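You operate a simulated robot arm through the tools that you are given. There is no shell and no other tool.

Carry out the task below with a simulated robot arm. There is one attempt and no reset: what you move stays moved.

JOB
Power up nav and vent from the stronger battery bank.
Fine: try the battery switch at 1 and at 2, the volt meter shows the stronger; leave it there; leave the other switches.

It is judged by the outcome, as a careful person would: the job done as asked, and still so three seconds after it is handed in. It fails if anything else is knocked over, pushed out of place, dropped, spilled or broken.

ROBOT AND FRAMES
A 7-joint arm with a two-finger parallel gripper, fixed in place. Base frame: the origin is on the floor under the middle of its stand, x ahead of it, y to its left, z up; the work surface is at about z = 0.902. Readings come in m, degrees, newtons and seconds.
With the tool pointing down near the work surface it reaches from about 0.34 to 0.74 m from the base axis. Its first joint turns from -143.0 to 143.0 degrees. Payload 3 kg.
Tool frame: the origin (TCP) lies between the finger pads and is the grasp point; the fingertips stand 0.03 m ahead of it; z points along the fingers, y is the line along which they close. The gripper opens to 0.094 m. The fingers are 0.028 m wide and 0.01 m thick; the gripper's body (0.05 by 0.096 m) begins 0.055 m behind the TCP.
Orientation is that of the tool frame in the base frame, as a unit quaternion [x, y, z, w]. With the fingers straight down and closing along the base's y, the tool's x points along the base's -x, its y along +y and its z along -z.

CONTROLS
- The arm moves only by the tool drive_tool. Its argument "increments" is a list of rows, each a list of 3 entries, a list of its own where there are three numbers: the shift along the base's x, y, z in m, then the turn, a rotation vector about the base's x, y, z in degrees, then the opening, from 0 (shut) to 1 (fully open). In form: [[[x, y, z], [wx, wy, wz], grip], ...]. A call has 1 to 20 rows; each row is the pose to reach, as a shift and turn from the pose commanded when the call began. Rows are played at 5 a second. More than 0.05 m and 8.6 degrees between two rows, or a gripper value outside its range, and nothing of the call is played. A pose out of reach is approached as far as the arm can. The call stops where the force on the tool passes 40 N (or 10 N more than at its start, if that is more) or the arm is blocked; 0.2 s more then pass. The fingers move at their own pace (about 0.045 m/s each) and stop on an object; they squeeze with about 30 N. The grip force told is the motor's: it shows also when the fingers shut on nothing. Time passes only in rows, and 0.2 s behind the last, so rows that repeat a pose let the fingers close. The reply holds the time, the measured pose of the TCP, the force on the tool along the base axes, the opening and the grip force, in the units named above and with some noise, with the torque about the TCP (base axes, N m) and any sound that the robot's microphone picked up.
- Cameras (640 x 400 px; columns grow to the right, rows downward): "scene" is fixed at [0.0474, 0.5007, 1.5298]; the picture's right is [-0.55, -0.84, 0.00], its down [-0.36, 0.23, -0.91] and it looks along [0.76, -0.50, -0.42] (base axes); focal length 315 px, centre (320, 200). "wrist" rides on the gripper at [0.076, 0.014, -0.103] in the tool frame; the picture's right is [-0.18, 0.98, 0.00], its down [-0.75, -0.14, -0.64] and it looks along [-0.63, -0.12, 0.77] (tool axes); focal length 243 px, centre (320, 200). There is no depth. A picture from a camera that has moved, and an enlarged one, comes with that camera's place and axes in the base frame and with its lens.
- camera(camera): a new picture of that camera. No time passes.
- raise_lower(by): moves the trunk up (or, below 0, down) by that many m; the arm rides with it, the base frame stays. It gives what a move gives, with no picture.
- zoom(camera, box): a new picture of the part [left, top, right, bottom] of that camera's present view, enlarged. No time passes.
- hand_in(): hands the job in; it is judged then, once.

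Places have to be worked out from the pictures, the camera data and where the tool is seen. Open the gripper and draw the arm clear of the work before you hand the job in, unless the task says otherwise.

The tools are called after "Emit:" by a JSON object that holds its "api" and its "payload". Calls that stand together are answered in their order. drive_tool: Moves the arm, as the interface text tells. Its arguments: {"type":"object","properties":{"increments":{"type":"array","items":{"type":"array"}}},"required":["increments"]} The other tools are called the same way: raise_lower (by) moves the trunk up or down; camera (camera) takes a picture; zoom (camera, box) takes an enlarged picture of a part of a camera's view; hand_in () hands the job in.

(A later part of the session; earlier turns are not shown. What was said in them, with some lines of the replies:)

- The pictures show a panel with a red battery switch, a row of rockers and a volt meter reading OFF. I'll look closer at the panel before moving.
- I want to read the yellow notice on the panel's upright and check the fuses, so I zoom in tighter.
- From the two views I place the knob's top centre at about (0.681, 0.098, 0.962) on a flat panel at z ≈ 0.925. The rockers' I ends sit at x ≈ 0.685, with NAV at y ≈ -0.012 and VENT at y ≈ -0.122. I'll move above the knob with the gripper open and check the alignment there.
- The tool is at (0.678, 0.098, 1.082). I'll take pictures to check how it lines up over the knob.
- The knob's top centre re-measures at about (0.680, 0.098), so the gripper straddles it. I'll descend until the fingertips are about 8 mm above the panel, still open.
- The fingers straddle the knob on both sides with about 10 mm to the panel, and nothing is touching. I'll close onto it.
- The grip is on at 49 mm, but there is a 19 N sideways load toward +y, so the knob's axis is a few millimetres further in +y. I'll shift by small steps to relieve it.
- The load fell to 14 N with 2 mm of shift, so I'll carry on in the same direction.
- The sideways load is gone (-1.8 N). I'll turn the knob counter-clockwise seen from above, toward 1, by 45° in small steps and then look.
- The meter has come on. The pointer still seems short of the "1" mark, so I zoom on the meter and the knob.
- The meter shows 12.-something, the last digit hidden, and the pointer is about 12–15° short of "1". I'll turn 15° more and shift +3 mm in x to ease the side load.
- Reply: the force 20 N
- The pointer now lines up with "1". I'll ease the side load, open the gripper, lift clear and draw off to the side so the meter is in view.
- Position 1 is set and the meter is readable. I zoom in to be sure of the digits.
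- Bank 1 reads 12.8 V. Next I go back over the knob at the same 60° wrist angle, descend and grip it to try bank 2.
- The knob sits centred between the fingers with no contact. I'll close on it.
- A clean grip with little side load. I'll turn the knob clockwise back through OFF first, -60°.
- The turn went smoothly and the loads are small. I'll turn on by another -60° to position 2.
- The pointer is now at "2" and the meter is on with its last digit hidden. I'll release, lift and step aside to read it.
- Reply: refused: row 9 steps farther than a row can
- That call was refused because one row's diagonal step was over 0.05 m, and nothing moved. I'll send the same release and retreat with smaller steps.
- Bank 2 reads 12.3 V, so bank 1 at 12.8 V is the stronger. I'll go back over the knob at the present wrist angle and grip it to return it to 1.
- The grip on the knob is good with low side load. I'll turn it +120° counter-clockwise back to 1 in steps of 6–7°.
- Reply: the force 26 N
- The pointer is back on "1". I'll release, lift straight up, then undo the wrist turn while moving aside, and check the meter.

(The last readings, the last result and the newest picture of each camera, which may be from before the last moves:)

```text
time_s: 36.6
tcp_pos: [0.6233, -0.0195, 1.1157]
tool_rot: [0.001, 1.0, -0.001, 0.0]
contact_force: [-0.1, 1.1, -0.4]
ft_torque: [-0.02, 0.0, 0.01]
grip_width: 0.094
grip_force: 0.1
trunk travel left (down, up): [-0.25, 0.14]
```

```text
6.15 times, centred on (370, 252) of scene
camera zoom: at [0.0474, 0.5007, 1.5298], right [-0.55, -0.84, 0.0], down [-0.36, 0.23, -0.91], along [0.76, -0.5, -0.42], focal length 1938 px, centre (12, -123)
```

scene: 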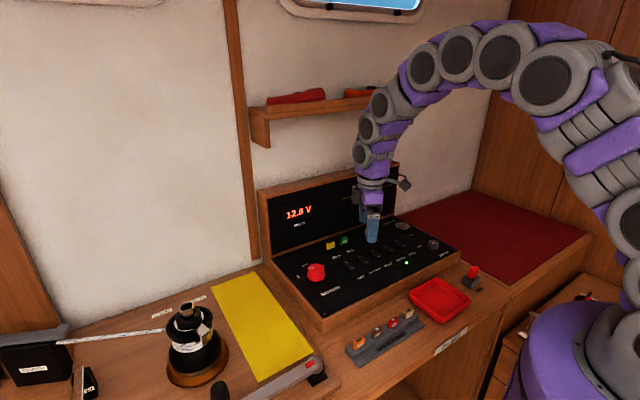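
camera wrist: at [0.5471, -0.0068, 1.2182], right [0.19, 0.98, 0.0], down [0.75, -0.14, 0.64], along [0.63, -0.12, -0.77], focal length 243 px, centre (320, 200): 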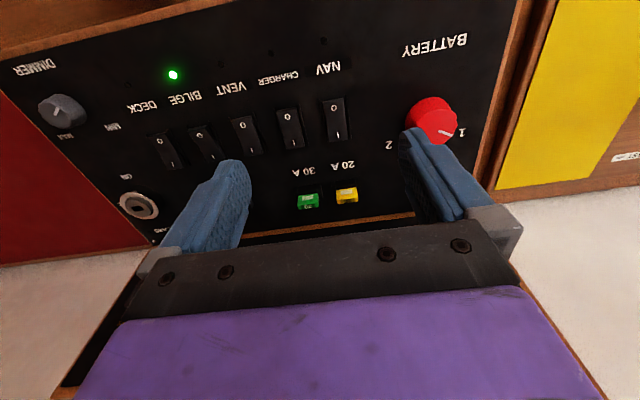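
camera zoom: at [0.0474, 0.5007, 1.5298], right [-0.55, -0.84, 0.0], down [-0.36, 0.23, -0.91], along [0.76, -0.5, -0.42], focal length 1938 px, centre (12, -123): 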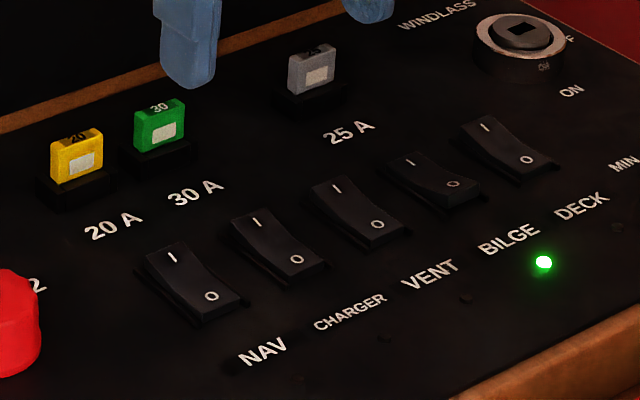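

The battery switch is on 1 with 12.8 V showing. Next is NAV: I shut the fingers and hover over its I end, about (0.690, -0.0115), with the tips some 12 mm above the rocker.

Emit:
{"api": "drive_tool", "payload": {"increments": [[[0.02, 0.003, 0], [0, 0, 0], 0.6], [[0.04, 0.005, 0], [0, 0, 0], 0.3], [[0.066, 0.008, 0], [0, 0, 0], 0], [[0.066, 0.008, -0.02], [0, 0, 0], 0], [[0.066, 0.008, -0.04], [0, 0, 0], 0], [[0.066, 0.008, -0.06], [0, 0, 0], 0], [[0.066, 0.008, -0.08], [0, 0, 0], 0], [[0.066, 0.008, -0.1], [0, 0, 0], 0], [[0.066, 0.008, -0.12], [0, 0, 0], 0], [[0.066, 0.008, -0.134], [0, 0, 0], 0], [[0.066, 0.008, -0.134], [0, 0, 0], 0]]}}

Emit:
{"api": "camera", "payload": {"camera": "wrist"}}

Emit:
{"api": "zoom", "payload": {"camera": "scene", "box": [320, 220, 420, 285]}}

```text
time_s: 39.0
tcp_pos: [0.6895, -0.0119, 0.9811]
tool_rot: [-0.001, 1.0, -0.001, 0.001]
contact_force: [1.3, 0.1, -1.0]
ft_torque: [-0.01, 0.04, -0.01]
grip_width: 0.0
grip_force: 30.0
trunk travel left (down, up): [-0.25, 0.14]
```

```text
taken
camera wrist: at [0.6134, 0.0019, 1.0834], right [0.18, 0.98, 0.0], down [0.75, -0.14, 0.64], along [0.63, -0.12, -0.77], focal length 243 px, centre (320, 200)
```

wrist: 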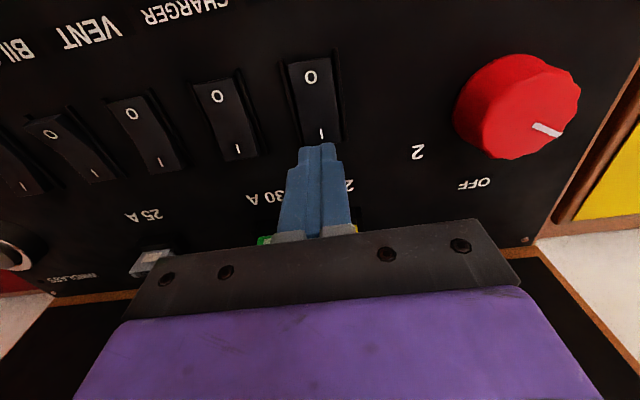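

```text
6.15 times, centred on (370, 252) of scene
camera zoom: at [0.0474, 0.5007, 1.5298], right [-0.55, -0.84, 0.0], down [-0.36, 0.23, -0.91], along [0.76, -0.5, -0.42], focal length 1938 px, centre (12, -123)
```

zoom: 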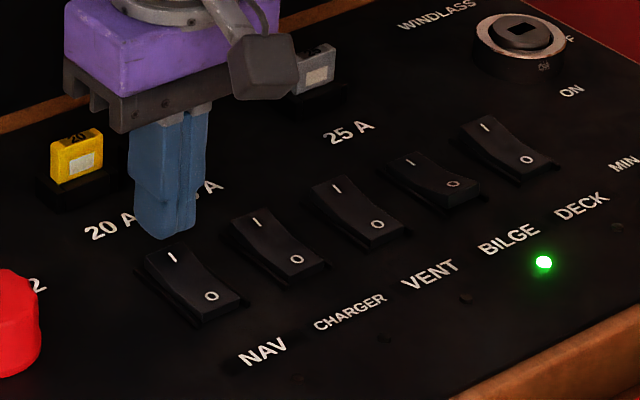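

The tip is over NAV's I end, with the neighbours well clear. I'll ease it 3 mm toward me and press down in small steps, watching the force.

Emit:
{"api": "drive_tool", "payload": {"increments": [[[-0.003, 0.001, -0.004], [0, 0, 0], 0], [[-0.003, 0.001, -0.008], [0, 0, 0], 0], [[-0.003, 0.001, -0.011], [0, 0, 0], 0], [[-0.003, 0.001, -0.013], [0, 0, 0], 0], [[-0.003, 0.001, -0.015], [0, 0, 0], 0], [[-0.003, 0.001, -0.017], [0, 0, 0], 0], [[-0.003, 0.001, -0.017], [0, 0, 0], 0]]}}

Emit:
{"api": "zoom", "payload": {"camera": "scene", "box": [320, 220, 420, 285]}}

```text
time_s: 40.8
tcp_pos: [0.6877, -0.0094, 0.9693]
tool_rot: [-0.001, 1.0, 0.001, 0.005]
contact_force: [-2.2, -0.9, 16.7]
ft_torque: [0.0, 0.28, 0.06]
grip_width: 0.0
grip_force: 30.1
trunk travel left (down, up): [-0.25, 0.14]
stopped in row 7: the force on the tool passed its limit at 41 N (the readings are from after the stop); the commanded pose is now the measured one
```

```text
6.15 times, centred on (370, 252) of scene
camera zoom: at [0.0474, 0.5007, 1.5298], right [-0.55, -0.84, 0.0], down [-0.36, 0.23, -0.91], along [0.76, -0.5, -0.42], focal length 1938 px, centre (12, -123)
```

zoom: 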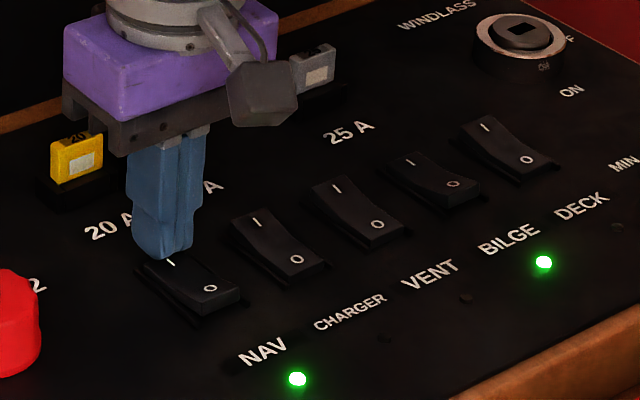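

NAV's light came on and its rocker has tipped to I; the press stopped at the 41 N limit as expected. I'll lift off, move along to VENT at y ≈ -0.121, and look again.

Emit:
{"api": "drive_tool", "payload": {"increments": [[[0, 0, 0.01], [0, 0, 0], 0], [[0, 0, 0.03], [0, 0, 0], 0], [[0, 0, 0.05], [0, 0, 0], 0], [[0, -0.03, 0.05], [0, 0, 0], 0], [[0, -0.06, 0.05], [0, 0, 0], 0], [[0, -0.09, 0.05], [0, 0, 0], 0], [[0.001, -0.111, 0.05], [0, 0, 0], 0], [[0.001, -0.111, 0.03], [0, 0, 0], 0], [[0.001, -0.111, 0.014], [0, 0, 0], 0], [[0.001, -0.111, 0.014], [0, 0, 0], 0]]}}

Emit:
{"api": "camera", "payload": {"camera": "wrist"}}

Emit:
{"api": "zoom", "payload": {"camera": "scene", "box": [320, 220, 420, 285]}}

```text
time_s: 43.0
tcp_pos: [0.6891, -0.1226, 0.9803]
tool_rot: [0.0, 1.0, 0.001, 0.003]
contact_force: [0.3, -0.7, -0.5]
ft_torque: [0.03, 0.06, 0.02]
grip_width: 0.0001
grip_force: 29.8
trunk travel left (down, up): [-0.25, 0.14]
```

```text
taken
camera wrist: at [0.612, -0.11, 1.0832], right [0.18, 0.98, 0.0], down [0.75, -0.14, 0.65], along [0.64, -0.12, -0.76], focal length 243 px, centre (320, 200)
```

wrist: 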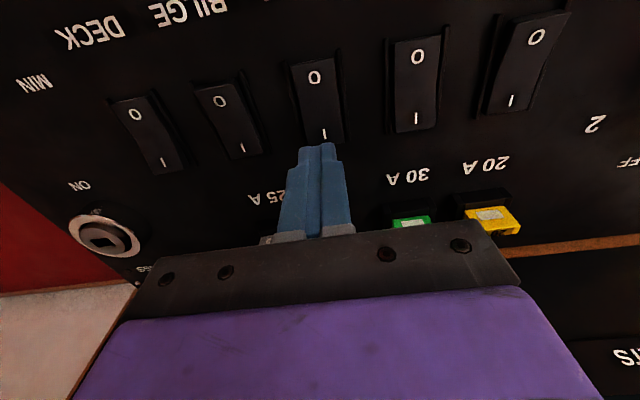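

```text
6.15 times, centred on (370, 252) of scene
camera zoom: at [0.0474, 0.5007, 1.5298], right [-0.55, -0.84, 0.0], down [-0.36, 0.23, -0.91], along [0.76, -0.5, -0.42], focal length 1938 px, centre (12, -123)
```

zoom: 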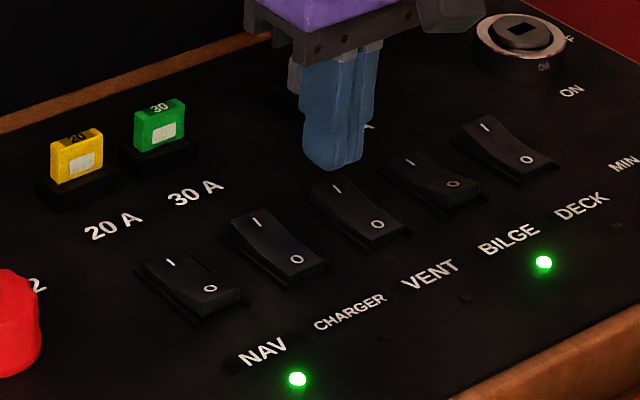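

NAV stays on after release, and the tip hovers over VENT's I end, about 2 mm low in y. I'll correct that and press VENT the same way.

Emit:
{"api": "drive_tool", "payload": {"increments": [[[-0.002, 0.002, -0.003], [0, 0, 0], 0], [[-0.002, 0.002, -0.006], [0, 0, 0], 0], [[-0.002, 0.002, -0.009], [0, 0, 0], 0], [[-0.002, 0.002, -0.011], [0, 0, 0], 0], [[-0.002, 0.002, -0.013], [0, 0, 0], 0], [[-0.002, 0.002, -0.015], [0, 0, 0], 0], [[-0.002, 0.002, -0.017], [0, 0, 0], 0], [[-0.002, 0.002, -0.017], [0, 0, 0], 0]]}}

Emit:
{"api": "zoom", "payload": {"camera": "scene", "box": [320, 220, 420, 285]}}

```text
time_s: 44.7
tcp_pos: [0.6879, -0.1193, 0.9677]
tool_rot: [0.0, 1.0, -0.001, 0.008]
contact_force: [-4.7, 0.0, 24.2]
ft_torque: [-0.02, 0.49, 0.01]
grip_width: 0.0001
grip_force: 29.9
trunk travel left (down, up): [-0.25, 0.14]
stopped in row 8: the force on the tool passed its limit at 42 N (the readings are from after the stop); the commanded pose is now the measured one
```

```text
6.15 times, centred on (370, 252) of scene
camera zoom: at [0.0474, 0.5007, 1.5298], right [-0.55, -0.84, 0.0], down [-0.36, 0.23, -0.91], along [0.76, -0.5, -0.42], focal length 1938 px, centre (12, -123)
```

zoom: 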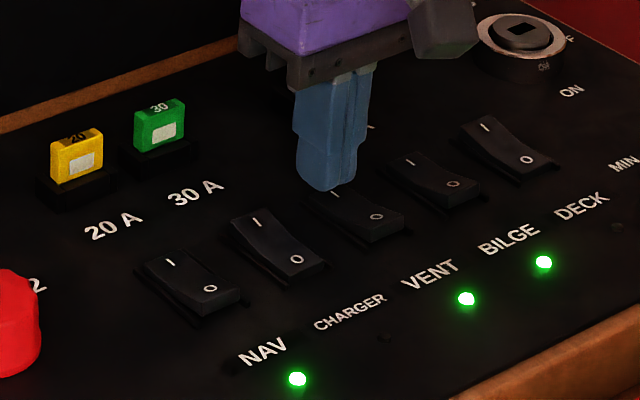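

VENT's light is on too. I'll lift straight up, open the gripper and draw back clear of the panel, then check every indicator.

Emit:
{"api": "drive_tool", "payload": {"increments": [[[0, 0, 0.01], [0, 0, 0], 0], [[0, 0, 0.03], [0, 0, 0], 0], [[0, 0, 0.06], [0, 0, 0], 0], [[0, 0, 0.1], [0, 0, 0], 0], [[0, 0, 0.14], [0, 0, 0], 0.2], [[-0.03, 0, 0.17], [0, 0, 0], 0.5], [[-0.06, 0, 0.2], [0, 0, 0], 0.8], [[-0.09, 0, 0.22], [0, 0, 0], 1], [[-0.12, 0, 0.24], [0, 0, 0], 1], [[-0.14, 0, 0.25], [0, 0, 0], 1], [[-0.14, 0, 0.25], [0, 0, 0], 1]]}}

Emit:
{"api": "camera", "payload": {"camera": "scene"}}

Emit:
{"api": "zoom", "payload": {"camera": "scene", "box": [260, 180, 480, 310]}}

Emit:
{"api": "zoom", "payload": {"camera": "scene", "box": [320, 220, 420, 285]}}

Emit:
{"api": "camera", "payload": {"camera": "wrist"}}

```text
time_s: 47.1
tcp_pos: [0.5497, -0.1197, 1.2176]
tool_rot: [0.0, 1.0, -0.001, 0.006]
contact_force: [0.3, -0.4, -0.3]
ft_torque: [0.03, 0.0, 0.0]
grip_width: 0.0941
grip_force: 0.1
trunk travel left (down, up): [-0.25, 0.14]
```

```text
taken
```

scene: 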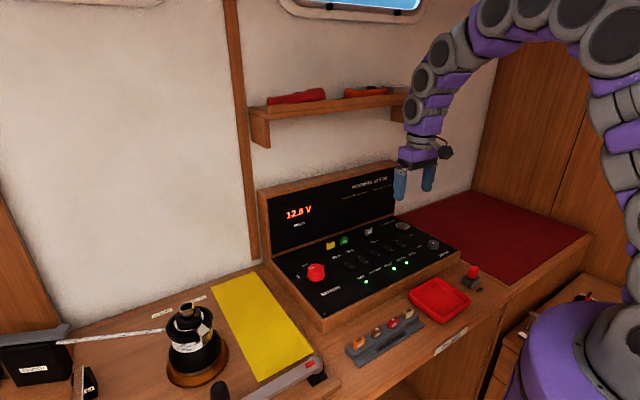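

```text
2.91 times, centred on (370, 245) of scene
camera zoom: at [0.0474, 0.5007, 1.5298], right [-0.55, -0.84, 0.0], down [-0.36, 0.23, -0.91], along [0.76, -0.5, -0.42], focal length 916 px, centre (174, 69)
```

zoom: 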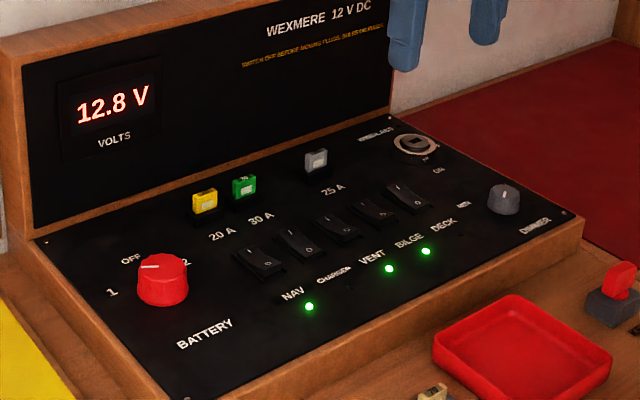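

```text
6.15 times, centred on (370, 252) of scene
camera zoom: at [0.0474, 0.5007, 1.5298], right [-0.55, -0.84, 0.0], down [-0.36, 0.23, -0.91], along [0.76, -0.5, -0.42], focal length 1938 px, centre (12, -123)
```

zoom: 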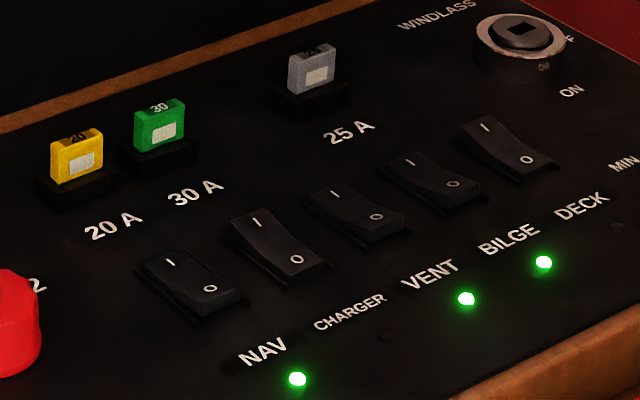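

```text
taken
camera wrist: at [0.4734, -0.107, 1.3191], right [0.18, 0.98, 0.0], down [0.75, -0.14, 0.65], along [0.64, -0.12, -0.76], focal length 243 px, centre (320, 200)
```

wrist: 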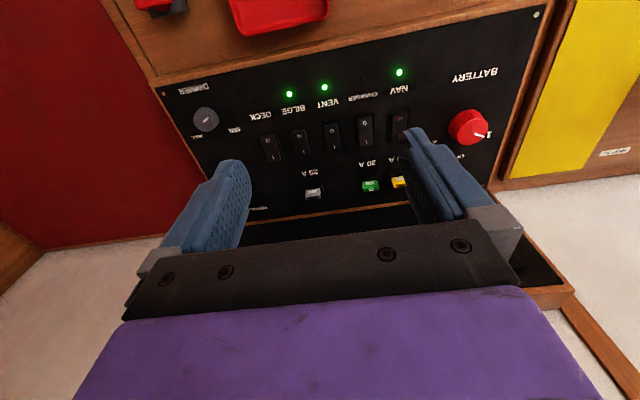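

The battery switch is on 1 at 12.8 V, NAV and VENT are lit, BILGE is lit as before, and CHARGER and DECK are off as before. The arm is clear and the gripper open. I'll hold still a few seconds to see that it all stays so.

Emit:
{"api": "drive_tool", "payload": {"increments": [[[0, 0, 0], [0, 0, 0], 1], [[0, 0, 0], [0, 0, 0], 1], [[0, 0, 0], [0, 0, 0], 1], [[0, 0, 0], [0, 0, 0], 1], [[0, 0, 0], [0, 0, 0], 1], [[0, 0, 0], [0, 0, 0], 1], [[0, 0, 0], [0, 0, 0], 1], [[0, 0, 0], [0, 0, 0], 1], [[0, 0, 0], [0, 0, 0], 1], [[0, 0, 0], [0, 0, 0], 1], [[0, 0, 0], [0, 0, 0], 1], [[0, 0, 0], [0, 0, 0], 1], [[0, 0, 0], [0, 0, 0], 1], [[0, 0, 0], [0, 0, 0], 1], [[0, 0, 0], [0, 0, 0], 1], [[0, 0, 0], [0, 0, 0], 1]]}}

Emit:
{"api": "zoom", "payload": {"camera": "scene", "box": [260, 180, 480, 310]}}

```text
time_s: 50.5
tcp_pos: [0.5499, -0.1207, 1.2164]
tool_rot: [0.0, 1.0, -0.001, 0.005]
contact_force: [0.0, 0.3, -0.4]
ft_torque: [0.03, -0.03, 0.0]
grip_width: 0.094
grip_force: 0.0
trunk travel left (down, up): [-0.25, 0.14]
```

```text
2.91 times, centred on (370, 245) of scene
camera zoom: at [0.0474, 0.5007, 1.5298], right [-0.55, -0.84, 0.0], down [-0.36, 0.23, -0.91], along [0.76, -0.5, -0.42], focal length 916 px, centre (174, 69)
```

zoom: 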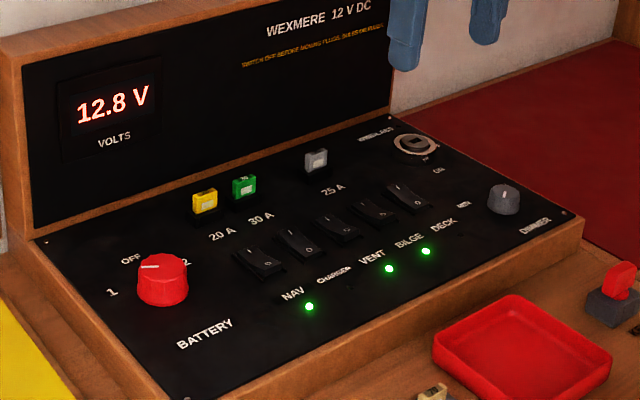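

Nothing changed over three seconds: 12.8 V from bank 1, with NAV, VENT and BILGE lit. I hand the job in.

Emit:
{"api": "hand_in", "payload": {}}

```text
The job is handed in.
```

Nav and vent are powered up from battery bank 1, the stronger one. It read 12.8 V on the volt meter, against 12.3 V for bank 2.

- **Battery switch:** I tried it at 1 and at 2, then left it at 1. The meter still read 12.8 V with nav and vent on.
- **Nav and vent:** both switches are on and both lights are lit. They stayed lit through a check of about three seconds before I handed the job in.
- **Other switches:** I didn't touch them. Bilge was already on and still is; charger and deck are still off.

Nothing else was moved. The gripper is open and the arm is clear of the panel.
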